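You operate a simulated robot arm through the tools that you are given. There is no shell and no other tool. Be economical: measure what you need, move in short steps, check, and stop when the job is done.

Carry out the task below with a simulated robot arm. There is one attempt and no reset: what you move stays moved.

JOB
Warm the extruder up and start it at speed 2.
Fine: The purge lever stays at TRAY. Extruder switch on, heat on. Press START only once the band and head displays show 180 or more.

It is judged by the outcome, as a careful person would: the job done as asked, and still so three seconds after it is handed in. It fails if anything else is knocked over, pushed out of place, dropped, spilled or broken.

ROBOT AND FRAMES
A 6-joint arm with a two-finger parallel gripper, fixed in place. Base frame: the origin is at the foot of the arm, x ahead of it, y to its left, z up. Lengths are in m, angles in rad, forces in N, time in s.
With the tool pointing down near the work surface it reaches from about 0.14 to 0.64 m from the base axis. Its first joint turns from -1.152 to 1.152 rad. Payload 2.9 kg.
The tool frame sits at the grasp point between the pads (the TCP): z along the fingers, y along the line on which they close. The tips reach 0.03 m beyond it. The gripper opens to 0.11 m. The fingers are 0.02 m wide and 0.01 m thick; the gripper's body (0.048 by 0.112 m) begins 0.055 m behind the TCP.
Orientation is that of the tool frame in the base frame, as a unit quaternion [w, x, y, z]. With the fingers straight down and closing along the base's y, the tool's x points along the base's -x, its y along +y and its z along -z.

CONTROLS
- The arm moves only by the tool move_arm. Its argument "deltas" is a list of rows, each an object (a shift or turn left out is 0, a gripper value left out holds the last) with "slide": the shift along the tool's x, y, z in units of 50 mm (1.0 is 50 mm), a list of three; "dr": the turn, a rotation vector about the tool's x, y, z in units of 4 degrees (1.0 is 4 degrees), a list of three; "grip": the closure, from 0 (fully open) to 1 (shut). In form: [{"slide": [x, y, z], "dr": [rx, ry, rz], "grip": grip}, ...]. A call has 1 to 8 rows; each row shifts and turns the commanded pose from where the row before left it, along the tool's axes as they then stand. A call with a number of a shift or a turn outside -1 to 1 is refused whole. Each row takes 0.2 s and may step no farther than 0.05 m and 0.15 rad from the row before; otherwise, or with a gripper value out of range, the whole call is refused. Where a pose cannot be reached the arm comes as near as it can. A force on the tool above 60 N (or 10 N above the force at the start of the call, whichever is more), or a blocked arm, ends the call early, and 0.2 s more pass. The fingers move at their own pace (about 0.108 m/s each) and stop on an object; they squeeze with about 30 N. The grip force told is the motor's: it shows also when the fingers shut on nothing. Time passes only in rows, and 0.2 s behind the last, so rows that do not move let the fingers close. It gives the time, the measured TCP pose, the force on the tool (base axes), the opening and the grip force at its end, in the units of the frame above (readings bear some noise), with the torque about the TCP (base axes, N m) and any sound that the robot's microphone picked up, and new pictures: "views" is both (left out), scene, wrist or none.
- Cameras (640 x 400 px; columns grow to the right, rows downward): "scene" is fixed at [0.0729, 0.4412, 1.3688]; the picture's right is [-0.75, -0.66, 0.00], its down [-0.46, 0.53, -0.71] and it looks along [0.47, -0.54, -0.70] (base axes); focal length 315 px, centre (320, 200). "wrist" rides on the gripper at [0.072, 0.017, -0.103] in the tool frame; the picture's right is [-0.23, 0.97, 0.00], its down [-0.76, -0.18, -0.62] and it looks along [-0.61, -0.14, 0.78] (tool axes); focal length 222 px, centre (320, 200). There is no depth. A picture from a camera that has moved, and an enlarged one, comes with that camera's place and axes in the base frame and with its lens.
- close_up(camera, box): a new picture of the part [left, top, right, bottom] of that camera's present view, enlarged. No time passes.
- finish_job(): hands the job in; it is judged then, once.

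Go step by step. Nothing tells you positions but the pictures and the camera data: compare them with the known pose of the tool, close in by small moves and look again before you grip or let go. The budget is 120 turns and 200 pictures, counting those below and the enlarged ones. Unless the task says otherwise, let go and move clear before handing in, and close with one line.

The tools are called after "Call:" as name(argument=value, ...) on one line, values as JSON. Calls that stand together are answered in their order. move_arm: Moves the arm, as the interface text tells. Its arguments: {"type":"object","properties":{"deltas":{"type":"array"},"views":{"type":"string","enum":["both","scene","wrist","none"]}},"required":["deltas"]} The other tools are called the same way: close_up (camera, box) takes an enlarged picture of a part of a camera's view; finish_job () hands the job in.

At the start:

```text
clock: 0.0
tcp_pos: [0.4281, -0.0438, 0.9119]
tcp_rot: [0.001, 0.0, 1.0, 0.001]
force: [-0.4, 0.2, 0.2]
wrist_torque: [0.03, -0.01, 0.04]
grip_width: 0.11
finger_force: 0.1
```

scene: 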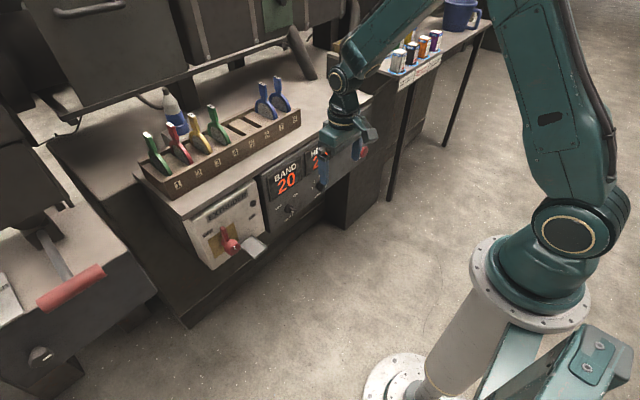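
wrist: 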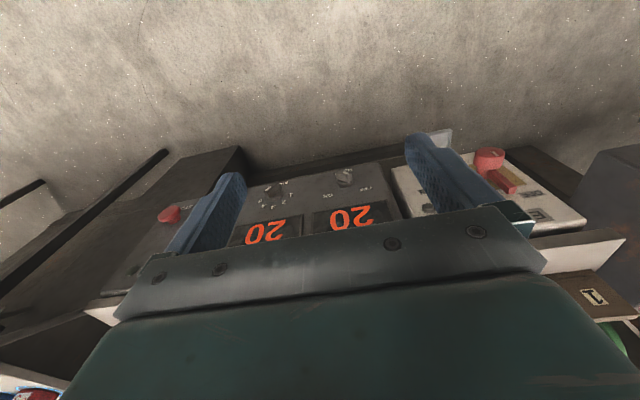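

I see a machine front with an extruder switch box (red lever), BAND/HEAD displays, and knobs. I'll take enlarged pictures to read the labels.

Call:
close_up(camera="scene", box=[170, 130, 380, 270])

Call:
close_up(camera="wrist", box=[100, 120, 420, 320])

Call:
close_up(camera="wrist", box=[380, 120, 640, 280])

```text
2.86 times, centred on (275, 200) of scene
camera zoom: at [0.0729, 0.4412, 1.3688], right [-0.75, -0.66, 0.0], down [-0.46, 0.53, -0.71], along [0.47, -0.54, -0.7], focal length 901 px, centre (449, 200)
```

zoom: 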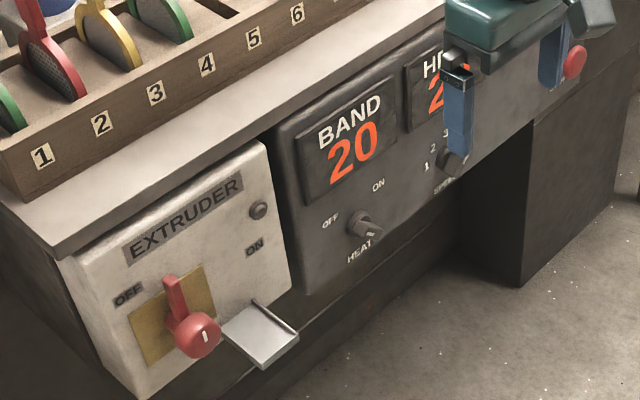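

```text
2.00 times, centred on (260, 220) of wrist
camera zoom: at [0.3554, -0.026, 1.0144], right [0.23, 0.97, 0.0], down [0.76, -0.18, 0.62], along [0.61, -0.14, -0.78], focal length 444 px, centre (440, 160)
```

zoom: 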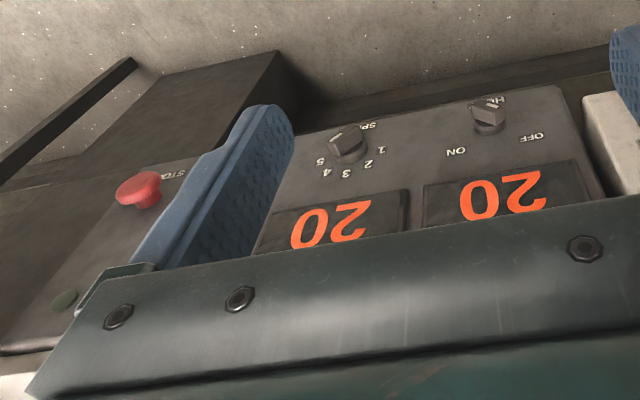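

```text
2.46 times, centred on (510, 200) of wrist
camera zoom: at [0.3554, -0.026, 1.0144], right [0.23, 0.97, 0.0], down [0.76, -0.18, 0.62], along [0.61, -0.14, -0.78], focal length 547 px, centre (-148, 200)
```

zoom: 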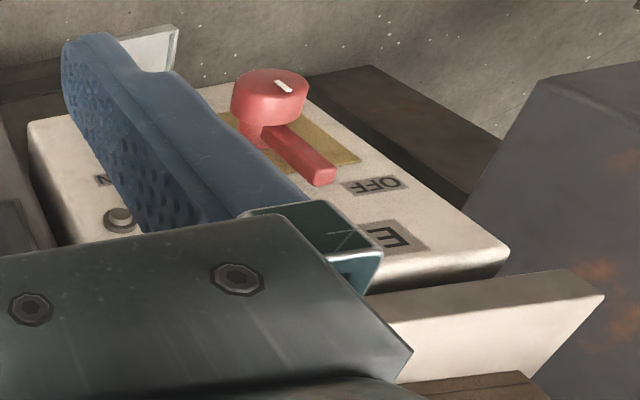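

The BAND display works out near (0.63, -0.03, 0.74), on a roughly vertical panel facing the robot. I'll turn the tool to point forward (+x), in steps, well clear of the panel.

Call:
move_arm(deltas=[{"dr": [0, -1, 0]}, {"dr": [0, -1, 0]}, {"dr": [0, -1, 0]}, {"dr": [0, -1, 0]}, {"dr": [0, -1, 0]}, {"dr": [0, -1, 0]}, {"dr": [0, -1, 0]}, {"dr": [0, -1, 0]}], views="none")

Call:
move_arm(deltas=[{"dr": [0, -1, 0]}, {"dr": [0, -1, 0]}, {"dr": [0, -1, 0]}, {"dr": [0, -1, 0]}, {"dr": [0, -1, 0]}, {"dr": [0, -1, 0]}, {"dr": [0, -1, 0]}, {"dr": [0, -1, 0]}], views="both")

```text
clock: 1.8
tcp_pos: [0.4283, -0.0448, 0.9119]
tcp_rot: [0.276, 0.001, 0.961, 0.001]
force: [0.9, 0.0, 0.1]
wrist_torque: [0.03, 0.02, -0.02]
grip_width: 0.1101
finger_force: 0.0
```

```text
clock: 3.6
tcp_pos: [0.4292, -0.0418, 0.9097]
tcp_rot: [0.516, -0.004, 0.857, 0.006]
force: [-0.1, -0.2, -0.6]
wrist_torque: [0.03, -0.03, 0.0]
grip_width: 0.1099
finger_force: 0.2
out of reach, approached as far as the arm can: row 8
camera wrist: at [0.3036, -0.0238, 0.8943], right [0.09, 0.97, 0.21], down [-0.19, -0.19, 0.96], along [0.98, -0.13, 0.17], focal length 222 px, centre (320, 200)
```

scene: 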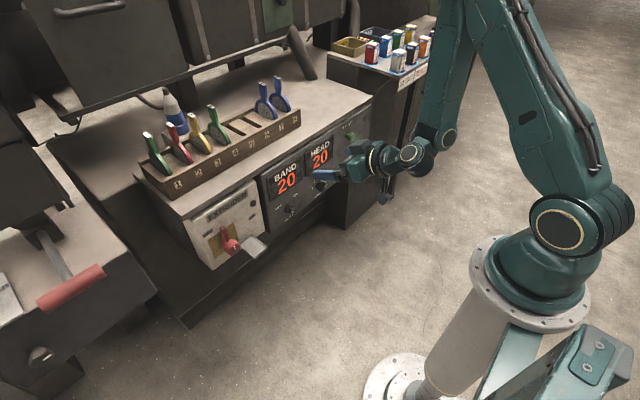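
wrist: 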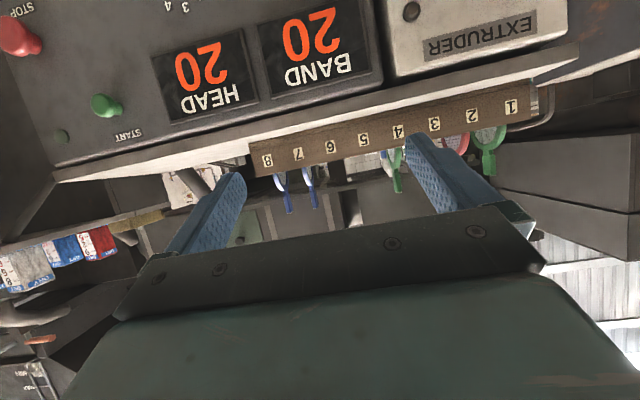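

The arm ran out of wrist/reach at this height; the START (green), STOP (red), knobs and displays show upside-down in the wrist view. I'll drop about 0.15 m and look again.

Call:
move_arm(deltas=[{"slide": [0.88, 0, 0.47]}, {"slide": [0.88, 0, 0.47]}, {"slide": [0.88, 0, 0.47]}], views="none")

Call:
move_arm(deltas=[{"dr": [0, -1, 0]}, {"dr": [0, -1, 0]}, {"dr": [0, -1, 0]}, {"dr": [0, -1, 0]}, {"dr": [0, -1, 0]}, {"dr": [0, -1, 0]}, {"dr": [0, -1, 0]}], views="both")

```text
clock: 4.4
tcp_pos: [0.4632, -0.0474, 0.7646]
tcp_rot: [0.528, 0.001, 0.85, 0.0]
force: [0.4, 0.3, 0.0]
wrist_torque: [0.01, 0.0, -0.04]
grip_width: 0.11
finger_force: 0.2
out of reach, approached as far as the arm can: row 1, 2, 3
```

```text
clock: 5.8
tcp_pos: [0.5887, -0.0645, 0.7734]
tcp_rot: [0.686, 0.004, 0.727, 0.005]
force: [-63.3, 3.0, 33.5]
wrist_torque: [0.35, -1.55, 0.84]
grip_width: 0.1092
finger_force: 0.0
out of reach, approached as far as the arm can: row 1, 2, 3, 4, 5, 6, 7
stopped in row 7: the force on the tool passed its limit at 143 N (the readings are from after the stop); the commanded pose is now the measured one
camera wrist: at [0.4815, -0.0465, 0.7065], right [0.01, 0.97, 0.24], down [-0.58, -0.19, 0.79], along [0.81, -0.15, 0.56], focal length 222 px, centre (320, 200)
```

scene: 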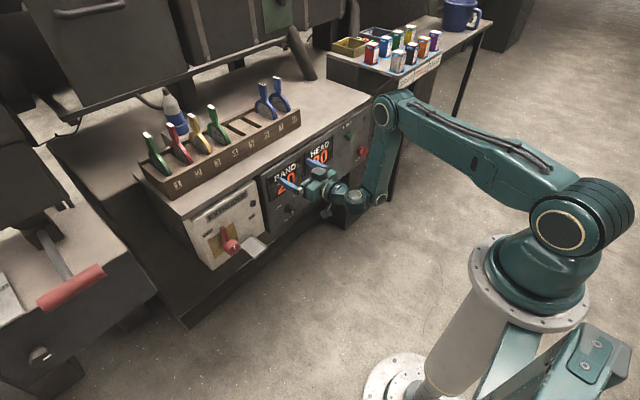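
wrist: 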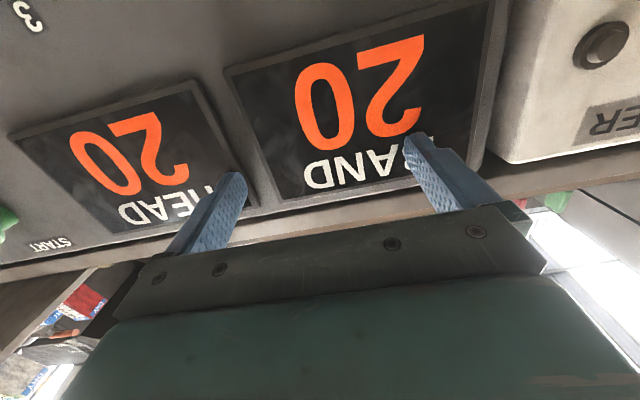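

The arm drifted out and its tips touched the panel (x≈0.62), so I'll back straight off at once. The tool is now nearly horizontal, which is useful.

Call:
move_arm(deltas=[{"slide": [0, 0, -0.5]}, {"slide": [0, 0, -1]}, {"slide": [0, 0, -1]}], views="both")

```text
clock: 6.2
tcp_pos: [0.5888, -0.0653, 0.7728]
tcp_rot: [0.687, 0.006, 0.727, 0.005]
force: [-43.5, 4.1, 23.4]
wrist_torque: [-0.81, -1.08, 0.13]
grip_width: 0.1091
finger_force: 0.0
out of reach, approached as far as the arm can: row 1, 2
stopped in row 2: the force on the tool passed its limit at 82 N (the readings are from after the stop); the commanded pose is now the measured one
camera wrist: at [0.4814, -0.0463, 0.7065], right [0.01, 0.97, 0.24], down [-0.58, -0.19, 0.79], along [0.82, -0.15, 0.56], focal length 222 px, centre (320, 200)
```

scene: 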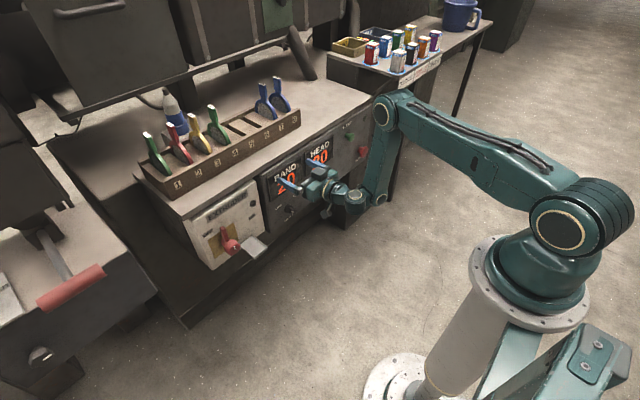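
wrist: 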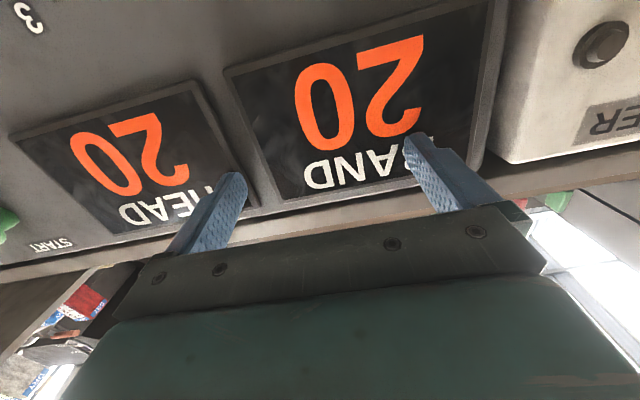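

Retreating with this pitch seems to exceed a joint limit, so I'll tilt the tool back downward while pulling away.

Call:
move_arm(deltas=[{"slide": [0, 0, -0.1], "dr": [0, 1, 0]}, {"slide": [0, 0, -0.2], "dr": [0, 1, 0]}, {"slide": [0, 0, -0.3], "dr": [0, 1, 0]}], views="none")

```text
clock: 7.0
tcp_pos: [0.5595, -0.0656, 0.7762]
tcp_rot: [0.606, 0.003, 0.795, 0.005]
force: [-0.3, 0.6, 0.0]
wrist_torque: [0.03, -0.01, 0.0]
grip_width: 0.11
finger_force: 0.1
```

Clear of the panel now. I'll continue back and tilt down slightly to get an overview.

Call:
move_arm(deltas=[{"slide": [0, 0, -0.5], "dr": [0, 1, 0]}, {"slide": [0, 0, -0.5], "dr": [0, 1, 0]}, {"slide": [0, 0, -0.5], "dr": [0, 1, 0]}, {"slide": [0, 0, -0.3], "dr": [0, 1, 0]}, {"slide": [0, 0, -0.3], "dr": [0, 1, 0]}], views="both")

```text
clock: 8.2
tcp_pos: [0.462, -0.0654, 0.8158]
tcp_rot: [0.459, 0.003, 0.888, 0.006]
force: [-0.2, 0.4, -0.7]
wrist_torque: [-0.04, -0.01, 0.0]
grip_width: 0.1098
finger_force: 0.1
camera wrist: at [0.3361, -0.048, 0.8164], right [0.13, 0.97, 0.2], down [-0.07, -0.19, 0.98], along [0.99, -0.14, 0.04], focal length 222 px, centre (320, 200)
```

scene: 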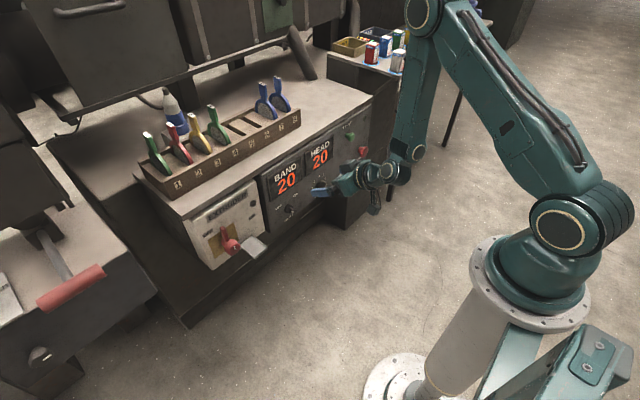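
wrist: 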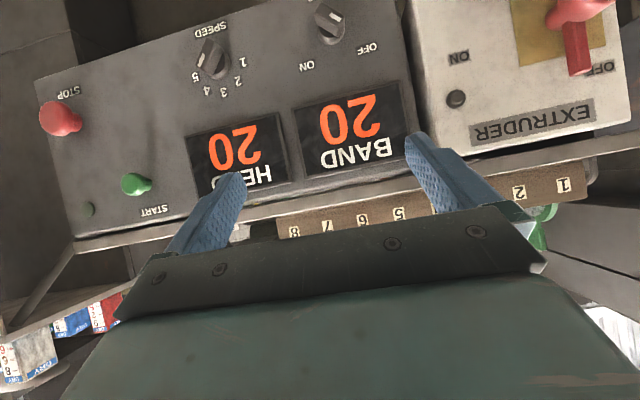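

A good overview: extruder switch at left, HEAT and SPEED knobs, START green, STOP red. I'll zoom on the knobs and the extruder handle.

Call:
close_up(camera="wrist", box=[160, 0, 400, 150])

Call:
close_up(camera="wrist", box=[400, 0, 640, 150])

Call:
close_up(camera="scene", box=[180, 170, 340, 270])

Call:
close_up(camera="scene", box=[0, 180, 200, 380])

```text
2.67 times, centred on (280, 75) of wrist
camera zoom: at [0.3361, -0.048, 0.8164], right [0.13, 0.97, 0.2], down [-0.07, -0.19, 0.98], along [0.99, -0.14, 0.04], focal length 592 px, centre (427, 533)
```

zoom: 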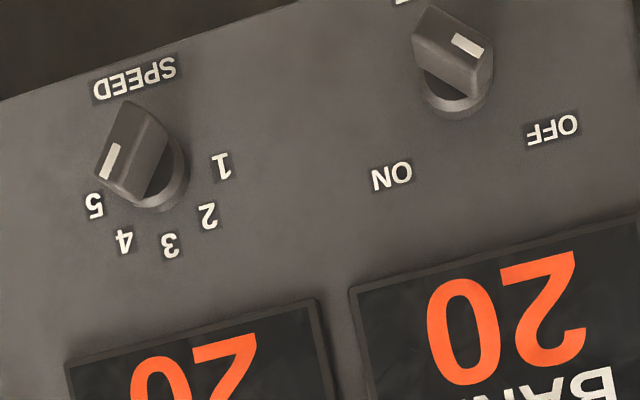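

```text
2.67 times, centred on (520, 75) of wrist
camera zoom: at [0.3361, -0.048, 0.8164], right [0.13, 0.97, 0.2], down [-0.07, -0.19, 0.98], along [0.99, -0.14, 0.04], focal length 592 px, centre (-213, 533)
```

zoom: 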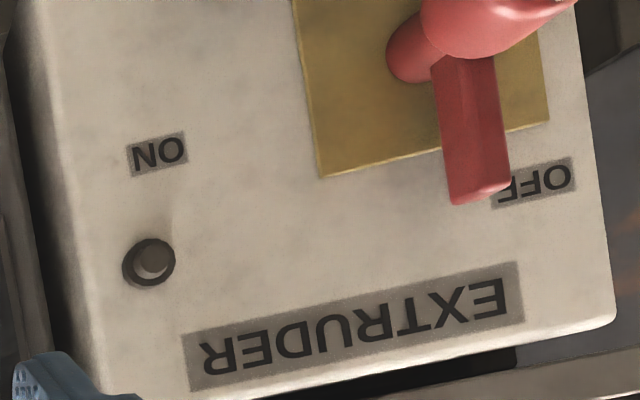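

```text
4.00 times, centred on (260, 220) of scene
camera zoom: at [0.0729, 0.4412, 1.3688], right [-0.75, -0.66, 0.0], down [-0.46, 0.53, -0.71], along [0.47, -0.54, -0.7], focal length 1262 px, centre (560, 120)
```

zoom: 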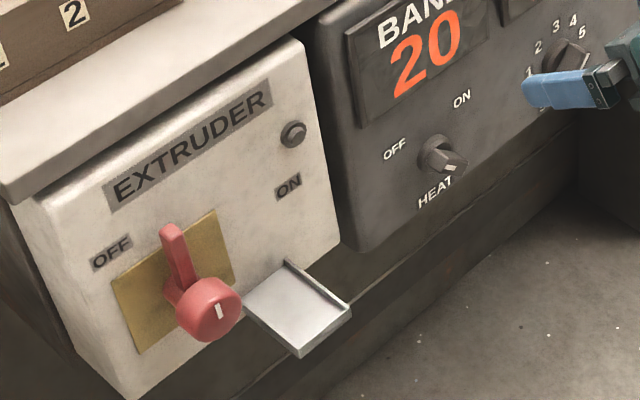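

```text
2.00 times, centred on (100, 280) of scene
camera zoom: at [0.0729, 0.4412, 1.3688], right [-0.75, -0.66, 0.0], down [-0.46, 0.53, -0.71], along [0.47, -0.54, -0.7], focal length 631 px, centre (760, 40)
```

zoom: 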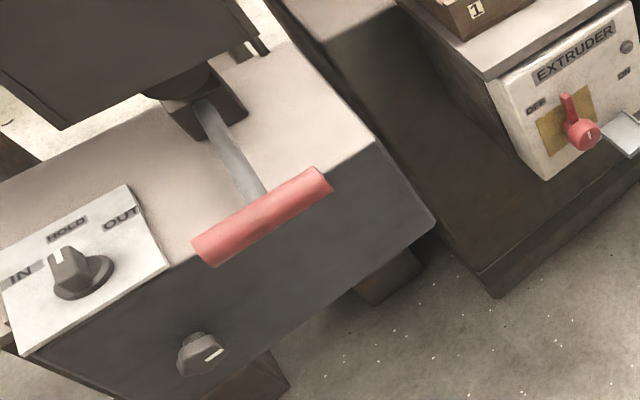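

Both knob pointers and labels are readable: HEAT at OFF, SPEED at 5, the extruder handle near OFF. I'll move left toward the extruder box for a closer look at the red handle and the metal tab next to it.

Call:
move_arm(deltas=[{"slide": [0, 1, 0]}, {"slide": [0, 1, 0]}, {"slide": [0, 0.9, 0]}, {"slide": [0.81, 0, 0.58]}, {"slide": [0.81, 0.3, 0.58]}], views="wrist")

```text
refused: row 5 steps farther than a row can; nothing moved
```

Call:
move_arm(deltas=[{"slide": [0, 1, 0]}, {"slide": [0, 1, 0]}, {"slide": [0, 1, 0]}, {"slide": [0.81, 0, 0.58]}, {"slide": [0.77, 0.2, 0.56]}], views="wrist")

```text
clock: 9.4
tcp_pos: [0.4645, 0.0946, 0.7207]
tcp_rot: [0.46, 0.004, 0.888, 0.005]
force: [-0.7, -0.1, 0.5]
wrist_torque: [0.02, -0.01, 0.02]
grip_width: 0.1098
finger_force: 0.1
camera wrist: at [0.3381, 0.1138, 0.7203], right [0.13, 0.97, 0.2], down [-0.07, -0.19, 0.98], along [0.99, -0.14, 0.04], focal length 222 px, centre (320, 200)
```

wrist: 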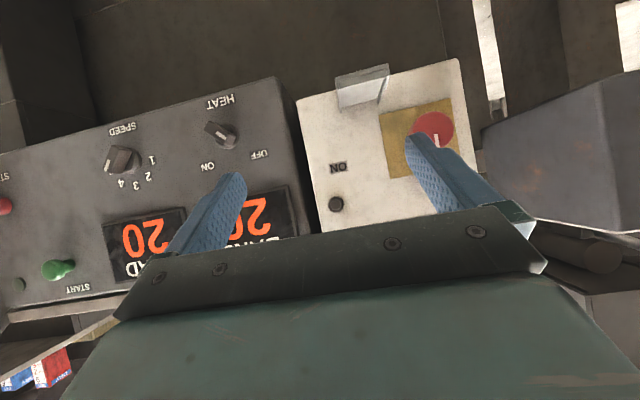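

The reach is fine here. I'll shift a bit left and lower so the handle shows between the fingers.

Call:
move_arm(deltas=[{"slide": [0, 1, 0]}, {"slide": [0, 0.7, 0]}], views="wrist")

Call:
close_up(camera="wrist", box=[200, 40, 440, 190])

```text
clock: 10.1
tcp_pos: [0.4633, 0.1794, 0.7206]
tcp_rot: [0.459, 0.003, 0.888, 0.005]
force: [0.2, 1.3, -0.3]
wrist_torque: [-0.01, 0.0, -0.01]
grip_width: 0.1101
finger_force: 0.2
camera wrist: at [0.3367, 0.1979, 0.7212], right [0.13, 0.97, 0.2], down [-0.07, -0.19, 0.98], along [0.99, -0.14, 0.04], focal length 222 px, centre (320, 200)
```

wrist: 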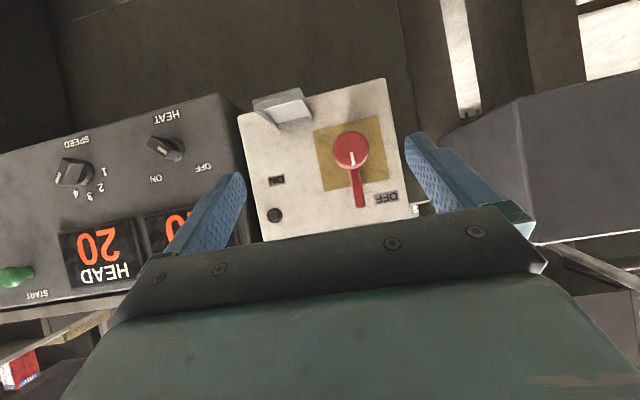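

```text
2.67 times, centred on (320, 115) of wrist
camera zoom: at [0.3367, 0.1979, 0.7212], right [0.13, 0.97, 0.2], down [-0.07, -0.19, 0.98], along [0.99, -0.14, 0.04], focal length 592 px, centre (320, 427)
```

zoom: 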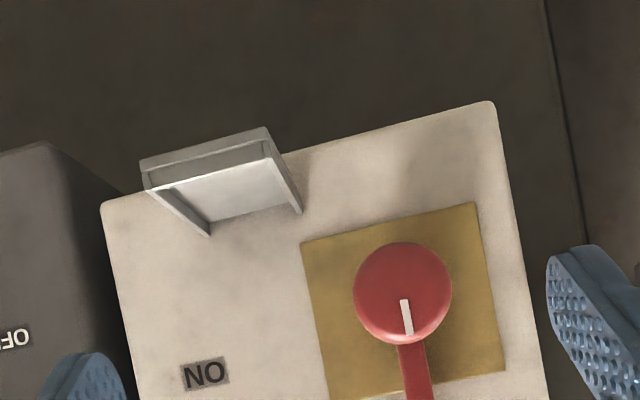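

The extruder handle points straight up (OFF), and by the labels ON should be a quarter turn clockwise, pointing right. I place its pivot at about (0.60, 0.206, 0.682), its tip at z≈0.748, and the box face at x≈0.629. I'll close the gripper and bring it to the left side of the handle.

Call:
move_arm(deltas=[{"slide": [0, 1, 0], "grip": 1}, {"slide": [0, 0.35, 0]}, {"slide": [-0.46, 0, 0.37]}, {"slide": [-0.46, 0, 0.37]}, {"dr": [0, -1, 0]}, {"dr": [0, -1, 0]}, {"dr": [0, -1, 0]}], views="both")

```text
clock: 11.7
tcp_pos: [0.5202, 0.2475, 0.7399]
tcp_rot: [0.551, 0.004, 0.835, 0.005]
force: [-0.4, -0.5, -0.3]
wrist_torque: [0.01, 0.01, 0.0]
grip_width: 0.0
finger_force: 30.4
camera wrist: at [0.3976, 0.2661, 0.7124], right [0.09, 0.97, 0.22], down [-0.27, -0.19, 0.94], along [0.96, -0.15, 0.25], focal length 222 px, centre (320, 200)
```

scene: 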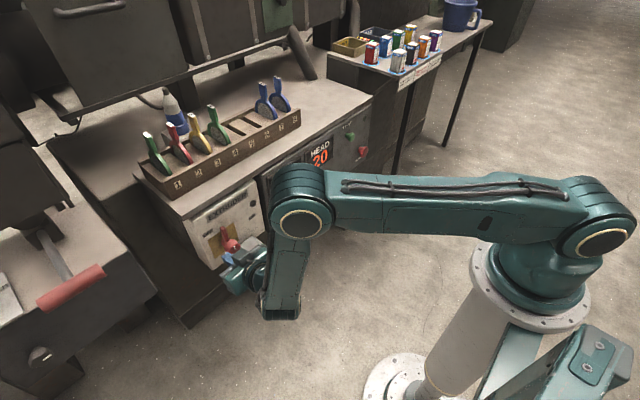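
wrist: 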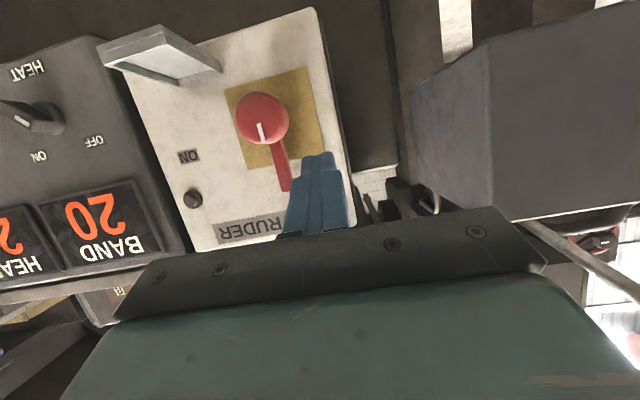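

Estimates agree (handle at y≈0.202). I'll advance so the fingertips are beside the handle.

Call:
move_arm(deltas=[{"slide": [-0.2, 0, 0.6]}, {"slide": [-0.2, 0, 0.6]}], views="both")

Call:
close_up(camera="scene", box=[180, 180, 320, 280])

```text
clock: 12.2
tcp_pos: [0.5851, 0.2479, 0.7321]
tcp_rot: [0.551, 0.003, 0.835, 0.005]
force: [0.1, 0.4, 0.8]
wrist_torque: [-0.03, -0.01, -0.04]
grip_width: 0.0
finger_force: 29.7
camera wrist: at [0.4615, 0.2659, 0.7066], right [0.09, 0.97, 0.22], down [-0.27, -0.19, 0.94], along [0.96, -0.14, 0.25], focal length 222 px, centre (320, 200)
```

scene: 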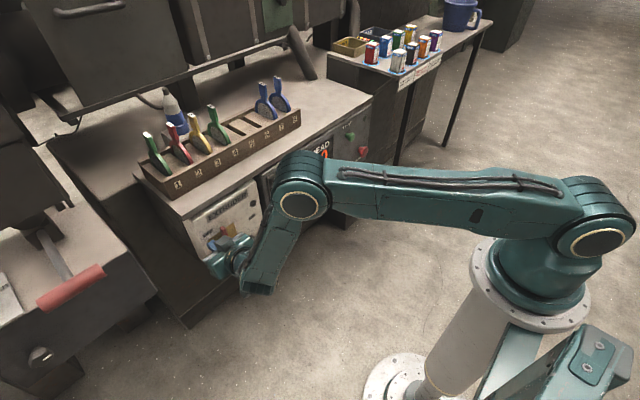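
wrist: 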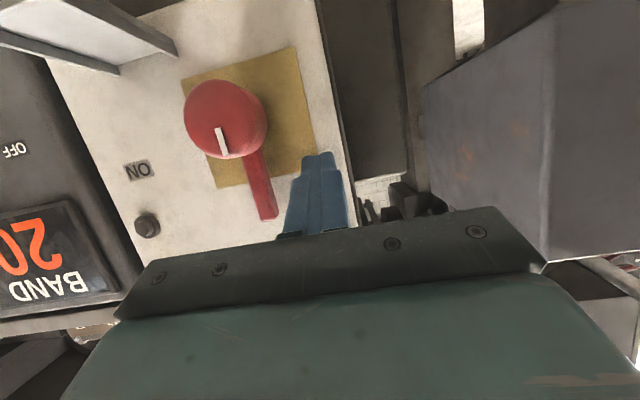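

```text
4.00 times, centred on (250, 230) of scene
camera zoom: at [0.0728, 0.4412, 1.3688], right [-0.75, -0.66, 0.0], down [-0.46, 0.53, -0.71], along [0.47, -0.54, -0.7], focal length 1262 px, centre (600, 80)
```

zoom: 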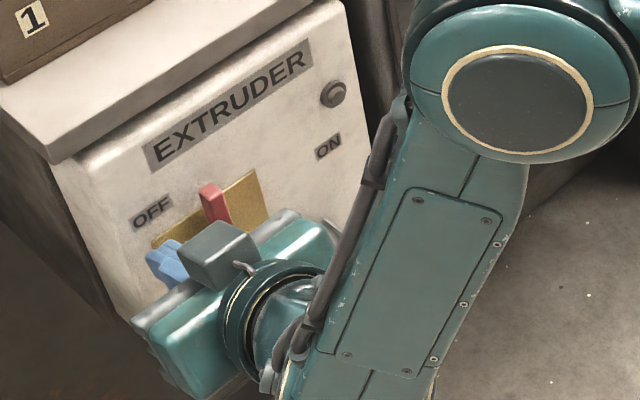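

The tips are just left of the handle at mid-arm height. I'll push along the first part of the arc (to about 60°).

Call:
move_arm(deltas=[{"slide": [-0.07, -0.5, -0.03]}, {"slide": [-0.07, -0.48, -0.03]}, {"slide": [0.147, -0.44, 0.063]}], views="wrist")

```text
clock: 13.1
tcp_pos: [0.5842, 0.177, 0.7309]
tcp_rot: [0.55, 0.003, 0.835, 0.004]
force: [-0.5, -0.1, 0.0]
wrist_torque: [-0.01, 0.0, -0.03]
grip_width: 0.0
finger_force: 30.1
camera wrist: at [0.4606, 0.1948, 0.7054], right [0.09, 0.97, 0.22], down [-0.27, -0.19, 0.94], along [0.96, -0.14, 0.25], focal length 222 px, centre (320, 200)
```

wrist: 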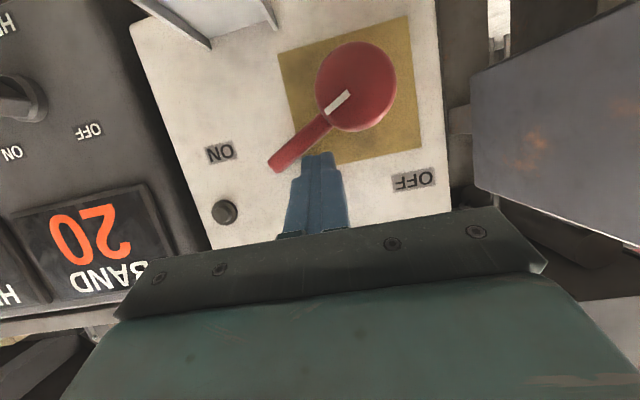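

The handle turns easily (about 60° so far). I'll press it on down to horizontal.

Call:
move_arm(deltas=[{"slide": [0.18, -0.2, 0.08]}, {"slide": [0.2, -0.12, 0.09]}, {"slide": [0.15, -0.05, 0.06]}], views="wrist")

```text
clock: 13.8
tcp_pos: [0.5888, 0.1612, 0.7113]
tcp_rot: [0.559, 0.003, 0.829, 0.007]
force: [-31.9, -1.5, 64.8]
wrist_torque: [-0.05, -2.58, -0.35]
grip_width: 0.0001
finger_force: 30.1
camera wrist: at [0.4662, 0.1784, 0.6826], right [0.08, 0.97, 0.22], down [-0.29, -0.19, 0.94], along [0.95, -0.14, 0.27], focal length 222 px, centre (320, 200)
```

wrist: 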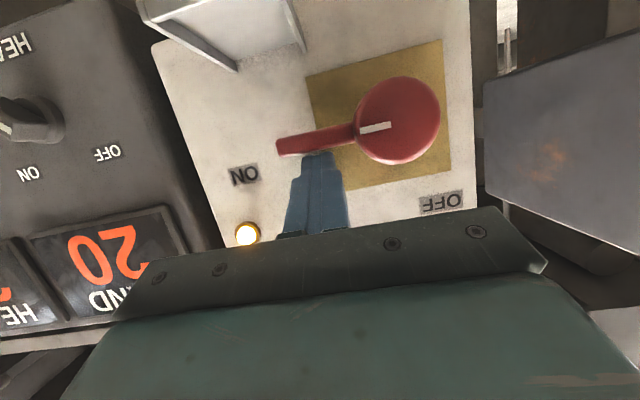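

The handle is at its ON stop and the lamp is lit. I'll ease off upward and back away.

Call:
move_arm(deltas=[{"slide": [-0.2, 0, -0.1]}, {"slide": [-0.3, 0, -0.3]}, {"slide": [0, 0, -0.6], "dr": [0, 1, 0]}, {"slide": [0, 0, -0.6], "dr": [0, 1, 0]}, {"slide": [0, -1, 0]}, {"slide": [0, -1, 0]}], views="both")

```text
clock: 15.2
tcp_pos: [0.5217, 0.0595, 0.7599]
tcp_rot: [0.491, 0.003, 0.871, 0.005]
force: [-0.6, 0.2, -0.5]
wrist_torque: [-0.01, 0.02, 0.05]
grip_width: 0.0
finger_force: 30.8
camera wrist: at [0.3955, 0.0771, 0.7517], right [0.12, 0.97, 0.21], down [-0.14, -0.19, 0.97], along [0.98, -0.14, 0.11], focal length 222 px, centre (320, 200)
```

scene: 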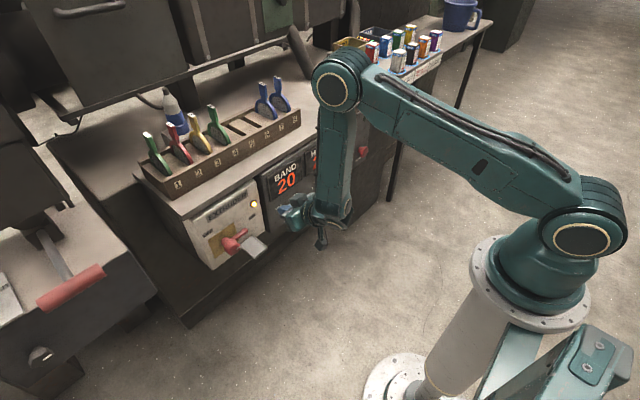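
wrist: 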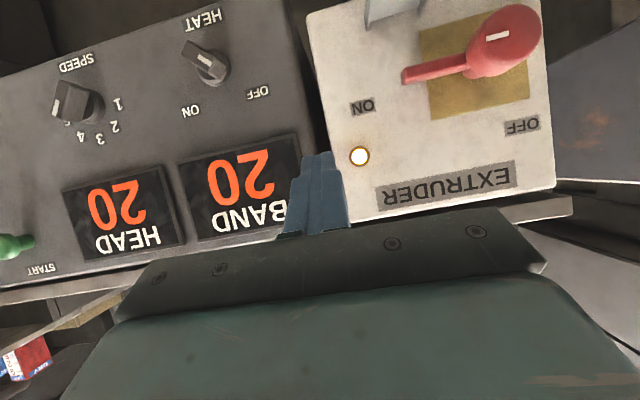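

Next is the HEAT knob. I'll zoom in on it and the SPEED knob.

Call:
close_up(camera="wrist", box=[140, 0, 300, 100])

Call:
close_up(camera="wrist", box=[30, 50, 190, 150])

```text
4.00 times, centred on (220, 50) of wrist
camera zoom: at [0.3955, 0.0771, 0.7517], right [0.12, 0.97, 0.21], down [-0.14, -0.19, 0.97], along [0.98, -0.14, 0.11], focal length 888 px, centre (720, 800)
```

zoom: 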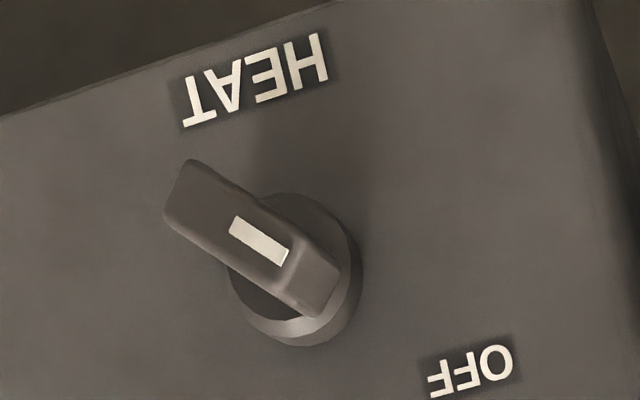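

```text
4.00 times, centred on (110, 100) of wrist
camera zoom: at [0.3955, 0.0771, 0.7517], right [0.12, 0.97, 0.21], down [-0.14, -0.19, 0.97], along [0.98, -0.14, 0.11], focal length 888 px, centre (1160, 600)
```

zoom: 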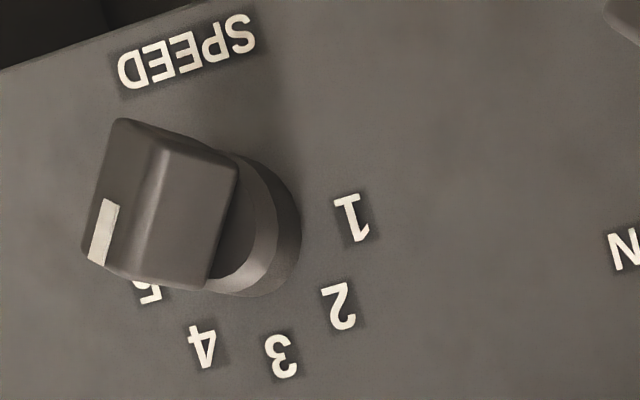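

HEAT's face centre triangulates to about (0.605, -0.032, 0.624) with its pointer about 40° left of vertical; SPEED's pointer sits at 4. I'll move the half-open gripper in front of HEAT.

Call:
move_arm(deltas=[{"dr": [0, -1, 0], "grip": 0.5}, {"dr": [0, -1, 0]}, {"slide": [0.52, -0.458, 0.3]}, {"slide": [0.52, -0.458, 0.3]}, {"slide": [0.52, -0.458, 0.3]}, {"slide": [0.52, -0.458, 0.3]}], views="wrist")

```text
clock: 16.6
tcp_pos: [0.5339, -0.0329, 0.6379]
tcp_rot: [0.55, 0.004, 0.835, 0.002]
force: [0.4, -0.1, 1.4]
wrist_torque: [-0.01, 0.08, -0.08]
grip_width: 0.0552
finger_force: 0.1
camera wrist: at [0.4116, -0.0148, 0.6121], right [0.09, 0.97, 0.22], down [-0.27, -0.18, 0.94], along [0.96, -0.15, 0.25], focal length 222 px, centre (320, 200)
```

wrist: 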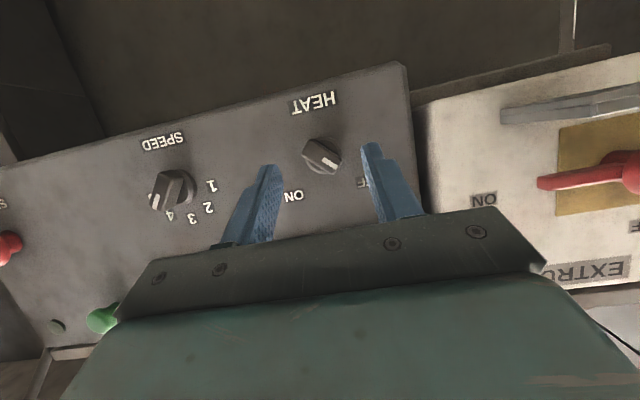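

The knob sits squarely between the finger tips. I'll roll the tool about the knob's axis by -40° to match the bar.

Call:
move_arm(deltas=[{"dr": [0.39, 0, -0.92]}, {"dr": [0.39, 0, -0.92]}, {"dr": [0.39, 0, -0.92]}, {"dr": [0.39, 0, -0.92]}, {"dr": [0.39, 0, -0.92]}], views="none")

Call:
move_arm(deltas=[{"dr": [0.39, 0, -0.92]}, {"dr": [0.39, 0, -0.92]}, {"dr": [0.39, 0, -0.92]}, {"dr": [0.39, 0, -0.92]}, {"dr": [0.39, 0, -0.92]}], views="both")

```text
clock: 17.9
tcp_pos: [0.5333, -0.0322, 0.6349]
tcp_rot: [0.542, -0.092, 0.823, -0.14]
force: [-0.2, -0.5, 0.2]
wrist_torque: [0.03, 0.05, 0.03]
grip_width: 0.0553
finger_force: 0.1
out of reach, approached as far as the arm can: row 4
```

```text
clock: 19.1
tcp_pos: [0.5339, -0.0319, 0.6347]
tcp_rot: [0.518, -0.185, 0.786, -0.28]
force: [-0.2, 0.5, 0.2]
wrist_torque: [0.03, -0.01, 0.0]
grip_width: 0.055
finger_force: 0.1
camera wrist: at [0.4106, -0.0351, 0.6038], right [0.09, 0.89, -0.46], down [-0.27, 0.46, 0.84], along [0.96, 0.05, 0.28], focal length 222 px, centre (320, 200)
```

scene: 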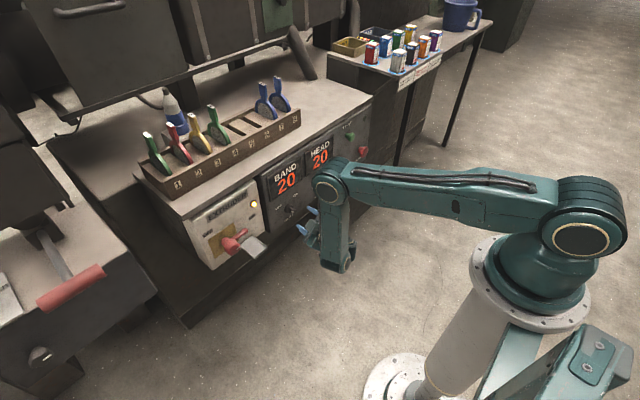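
wrist: 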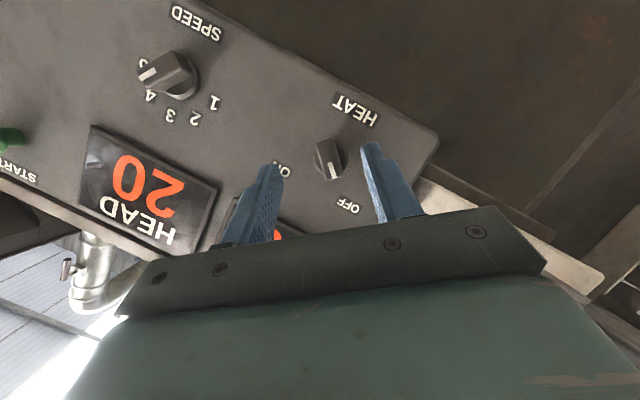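

The bar now lines up with the fingers; I'll advance onto the knob with a small sideways correction.

Call:
move_arm(deltas=[{"slide": [-0.22, 0.13, 0.45]}, {"slide": [-0.22, 0, 0.45]}], views="wrist")

Call:
close_up(camera="wrist", box=[220, 80, 420, 205])

```text
clock: 19.6
tcp_pos: [0.5843, -0.0249, 0.6326]
tcp_rot: [0.518, -0.185, 0.787, -0.28]
force: [-0.3, -0.2, 0.3]
wrist_torque: [0.02, 0.01, 0.02]
grip_width: 0.0552
finger_force: 0.0
camera wrist: at [0.4614, -0.0283, 0.6017], right [0.09, 0.89, -0.45], down [-0.27, 0.46, 0.85], along [0.96, 0.05, 0.28], focal length 222 px, centre (320, 200)
```

wrist: 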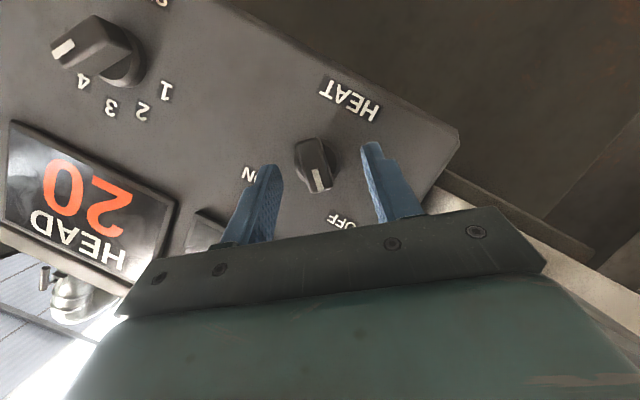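

```text
3.20 times, centred on (320, 142) of wrist
camera zoom: at [0.4614, -0.0283, 0.6017], right [0.09, 0.89, -0.45], down [-0.27, 0.46, 0.85], along [0.96, 0.05, 0.28], focal length 711 px, centre (320, 384)
```

zoom: 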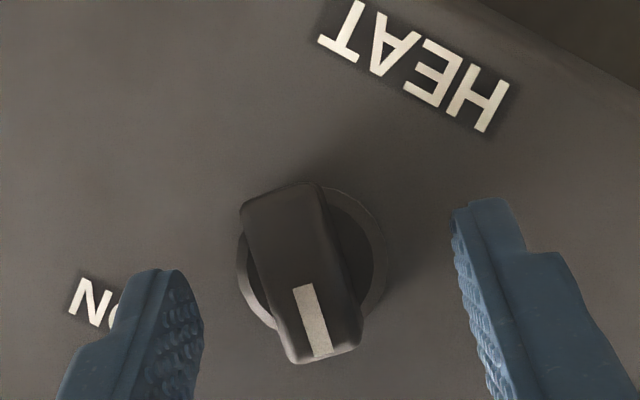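

The tips are level with the knob body and aligned. Closing on it.

Call:
move_arm(deltas=[{"grip": 1}, {"slide": [0, 0, 0]}, {"slide": [0, 0, 0]}], views="wrist")

Call:
close_up(camera="wrist", box=[220, 80, 420, 205])

```text
clock: 20.4
tcp_pos: [0.5848, -0.0281, 0.633]
tcp_rot: [0.517, -0.185, 0.786, -0.283]
force: [-12.1, -17.8, 18.0]
wrist_torque: [-0.28, 0.1, -0.53]
grip_width: 0.0156
finger_force: 45.5
camera wrist: at [0.4611, -0.0302, 0.6026], right [0.09, 0.88, -0.46], down [-0.27, 0.46, 0.84], along [0.96, 0.05, 0.28], focal length 222 px, centre (320, 200)
```

wrist: 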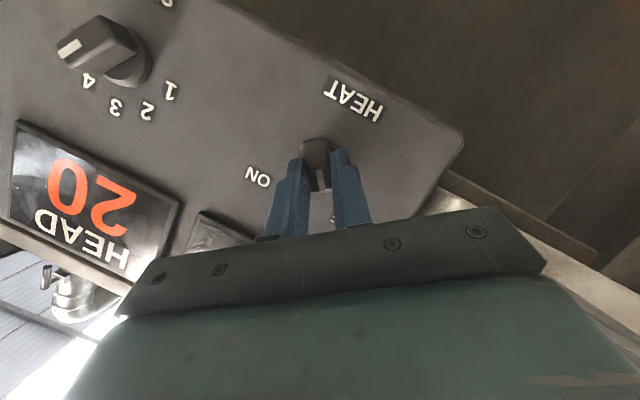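

```text
3.20 times, centred on (320, 142) of wrist
camera zoom: at [0.4611, -0.0302, 0.6026], right [0.09, 0.88, -0.46], down [-0.27, 0.46, 0.84], along [0.96, 0.05, 0.28], focal length 711 px, centre (320, 384)
```

zoom: 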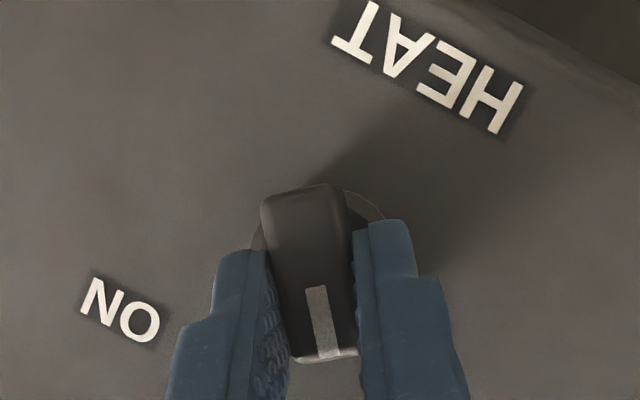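

Firm grip on the bar (16 mm). I'll relieve the side load and turn clockwise about the knob's axis.

Call:
move_arm(deltas=[{"slide": [0, -0.07, 0]}, {"slide": [0, -0.016, 0], "dr": [-0.39, 0, 0.92]}, {"slide": [0, -0.016, 0], "dr": [-0.39, 0, 0.92]}, {"slide": [0, -0.016, 0], "dr": [-0.39, 0, 0.92]}, {"slide": [0, -0.016, 0], "dr": [-0.39, 0, 0.92]}, {"slide": [0, -0.016, 0], "dr": [-0.39, 0, 0.92]}], views="wrist")

```text
clock: 21.9
tcp_pos: [0.5843, -0.0323, 0.6357]
tcp_rot: [0.542, -0.093, 0.824, -0.139]
force: [15.1, -6.7, -18.7]
wrist_torque: [0.0, -0.23, -0.13]
grip_width: 0.0156
finger_force: 45.3
camera wrist: at [0.461, -0.0231, 0.6055], right [0.09, 0.99, -0.12], down [-0.27, 0.14, 0.95], along [0.96, -0.05, 0.28], focal length 222 px, centre (320, 200)
```

wrist: 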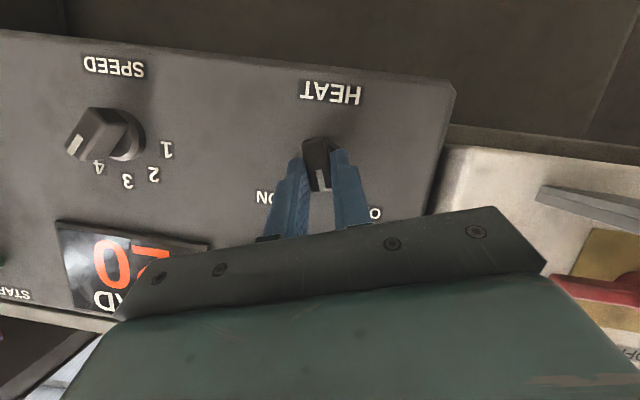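

It is turning with the tool. I'll continue the turn with a tiny downward correction.

Call:
move_arm(deltas=[{"slide": [0.04, -0.016, 0.02], "dr": [-0.39, 0, 0.92]}, {"slide": [0, -0.016, 0], "dr": [-0.39, 0, 0.92]}, {"slide": [0, -0.016, 0], "dr": [-0.39, 0, 0.92]}, {"slide": [0, -0.016, 0], "dr": [-0.39, 0, 0.92]}, {"slide": [0, -0.016, 0], "dr": [-0.39, 0, 0.92]}, {"slide": [0, -0.016, 0], "dr": [-0.39, 0, 0.92]}, {"slide": [0, -0.016, 0], "dr": [-0.39, 0, 0.92]}, {"slide": [0, -0.016, 0], "dr": [-0.39, 0, 0.92]}], views="wrist")

```text
clock: 23.6
tcp_pos: [0.5856, -0.0378, 0.6361]
tcp_rot: [0.547, 0.061, 0.83, 0.094]
force: [-25.3, 18.9, 28.2]
wrist_torque: [0.28, -0.97, 0.18]
grip_width: 0.0161
finger_force: 44.3
camera wrist: at [0.4612, -0.0145, 0.6142], right [0.09, 0.9, 0.42], down [-0.27, -0.38, 0.88], along [0.96, -0.19, 0.21], focal length 222 px, centre (320, 200)
```

wrist: 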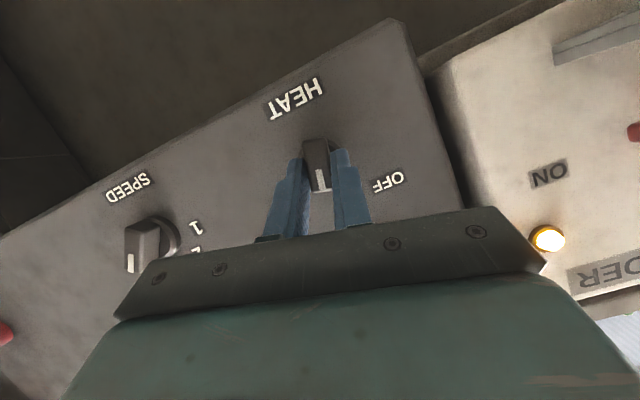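

Turned about 53° so far. I'll relieve the load slightly and continue.

Call:
move_arm(deltas=[{"slide": [-0.05, -0.016, -0.03], "dr": [-0.39, 0, 0.92]}, {"slide": [-0.02, -0.016, 0], "dr": [-0.39, 0, 0.92]}, {"slide": [0, -0.016, 0], "dr": [-0.39, 0, 0.92]}, {"slide": [0, -0.016, 0], "dr": [-0.39, 0, 0.92]}, {"slide": [0, -0.016, 0], "dr": [-0.39, 0, 0.92]}, {"slide": [0, -0.016, 0], "dr": [-0.39, 0, 0.92]}, {"slide": [0, -0.016, 0], "dr": [-0.39, 0, 0.92]}], views="wrist")

```text
clock: 25.2
tcp_pos: [0.5829, -0.0423, 0.6345]
tcp_rot: [0.513, 0.192, 0.784, 0.29]
force: [8.5, 17.4, -23.7]
wrist_torque: [0.0, -0.2, 0.1]
grip_width: 0.0161
finger_force: 45.5
camera wrist: at [0.4601, -0.0128, 0.6267], right [0.09, 0.6, 0.79], down [-0.27, -0.75, 0.6], along [0.96, -0.27, 0.09], focal length 222 px, centre (320, 200)
```

wrist: 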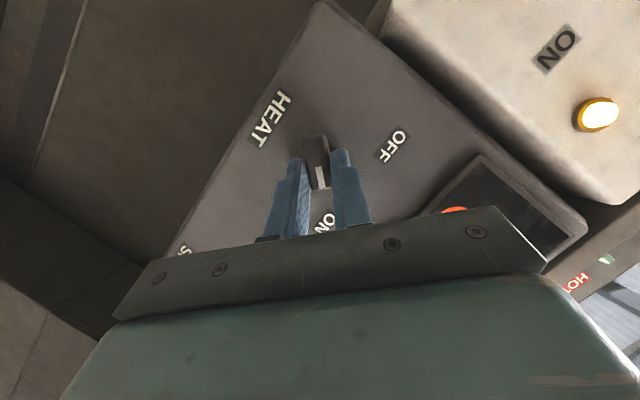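

The bar points at ON. I'll check the display in the scene view before releasing.

Call:
move_arm(deltas=[{"slide": [0, -0.016, 0], "dr": [-0.39, 0, 0.92]}, {"slide": [0, 0, 0]}], views="scene")

Call:
close_up(camera="scene", box=[240, 130, 400, 230])

Call:
close_up(camera="wrist", box=[220, 80, 420, 240])

```text
clock: 25.9
tcp_pos: [0.5841, -0.0435, 0.6339]
tcp_rot: [0.506, 0.21, 0.774, 0.317]
force: [6.6, 17.4, -25.9]
wrist_torque: [-0.06, 0.08, 0.25]
grip_width: 0.0157
finger_force: 45.1
```

scene: 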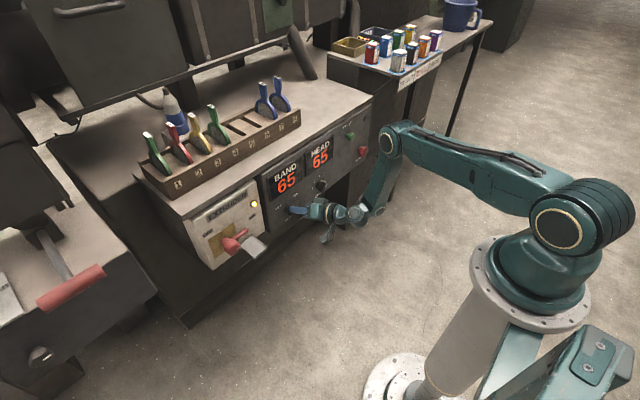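

```text
4.00 times, centred on (320, 180) of scene
camera zoom: at [0.0735, 0.4414, 1.3687], right [-0.75, -0.66, 0.0], down [-0.46, 0.53, -0.71], along [0.47, -0.54, -0.7], focal length 1262 px, centre (320, 280)
```

zoom: 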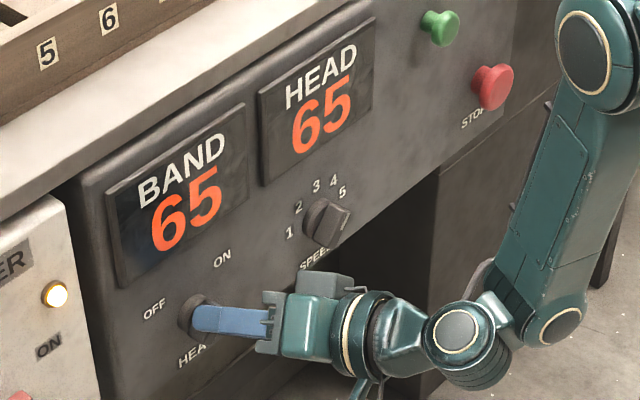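

```text
2.50 times, centred on (320, 160) of wrist
camera zoom: at [0.4601, -0.013, 0.6283], right [0.1, 0.55, 0.83], down [-0.27, -0.79, 0.55], along [0.96, -0.28, 0.07], focal length 555 px, centre (320, 300)
```

zoom: 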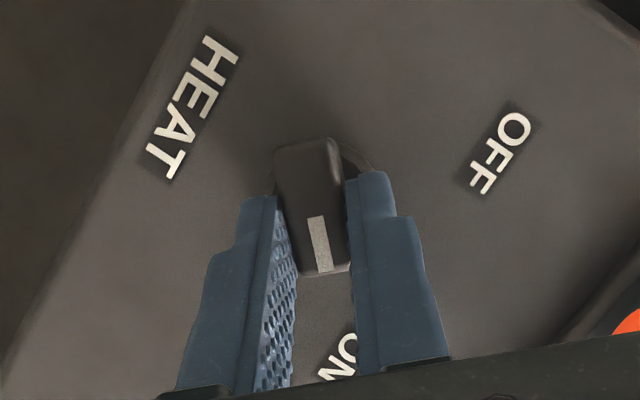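

Both displays read 65 and rising, so HEAT is on. I'll release, back off, and shift right to the SPEED knob, keeping this roll since its pointer (at 4) has a similar angle.

Call:
move_arm(deltas=[{"grip": 0.5}, {"slide": [0, 0, 0]}, {"slide": [0.4, 0, -0.91]}, {"slide": [-0.64, -0.7, -0.28]}, {"slide": [-0.64, -0.7, -0.28]}, {"slide": [-0.64, -0.7, -0.28]}], views="both")

Call:
close_up(camera="wrist", box=[220, 80, 420, 205])

```text
clock: 27.2
tcp_pos: [0.5321, -0.1927, 0.6383]
tcp_rot: [0.509, 0.21, 0.772, 0.316]
force: [0.3, -0.8, -0.3]
wrist_torque: [0.01, 0.0, 0.0]
grip_width: 0.0549
finger_force: 0.1
camera wrist: at [0.4098, -0.1621, 0.6303], right [0.09, 0.55, 0.83], down [-0.27, -0.79, 0.55], along [0.96, -0.28, 0.08], focal length 222 px, centre (320, 200)
```

scene: 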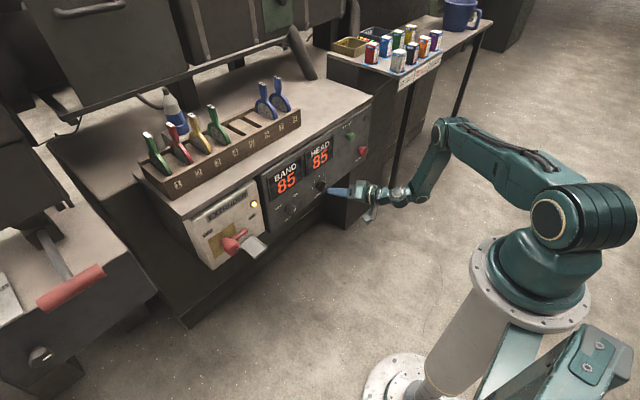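
wrist: 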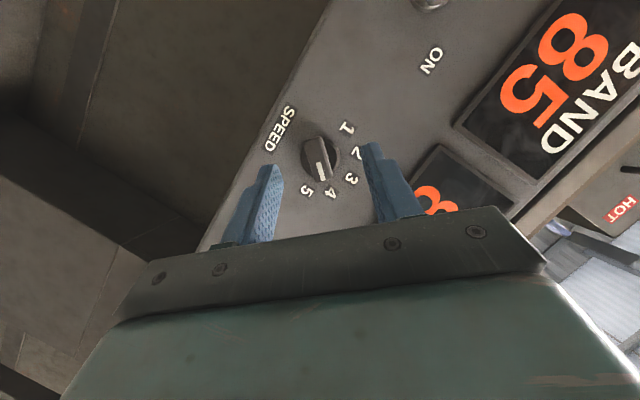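

```text
3.20 times, centred on (320, 142) of wrist
camera zoom: at [0.4098, -0.1621, 0.6303], right [0.09, 0.55, 0.83], down [-0.27, -0.79, 0.55], along [0.96, -0.28, 0.08], focal length 711 px, centre (320, 384)
```

zoom: 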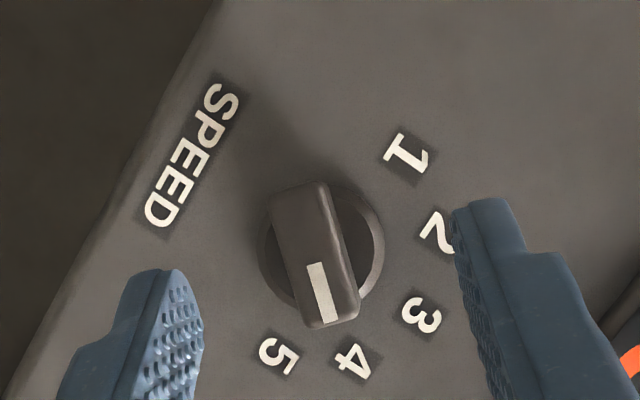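

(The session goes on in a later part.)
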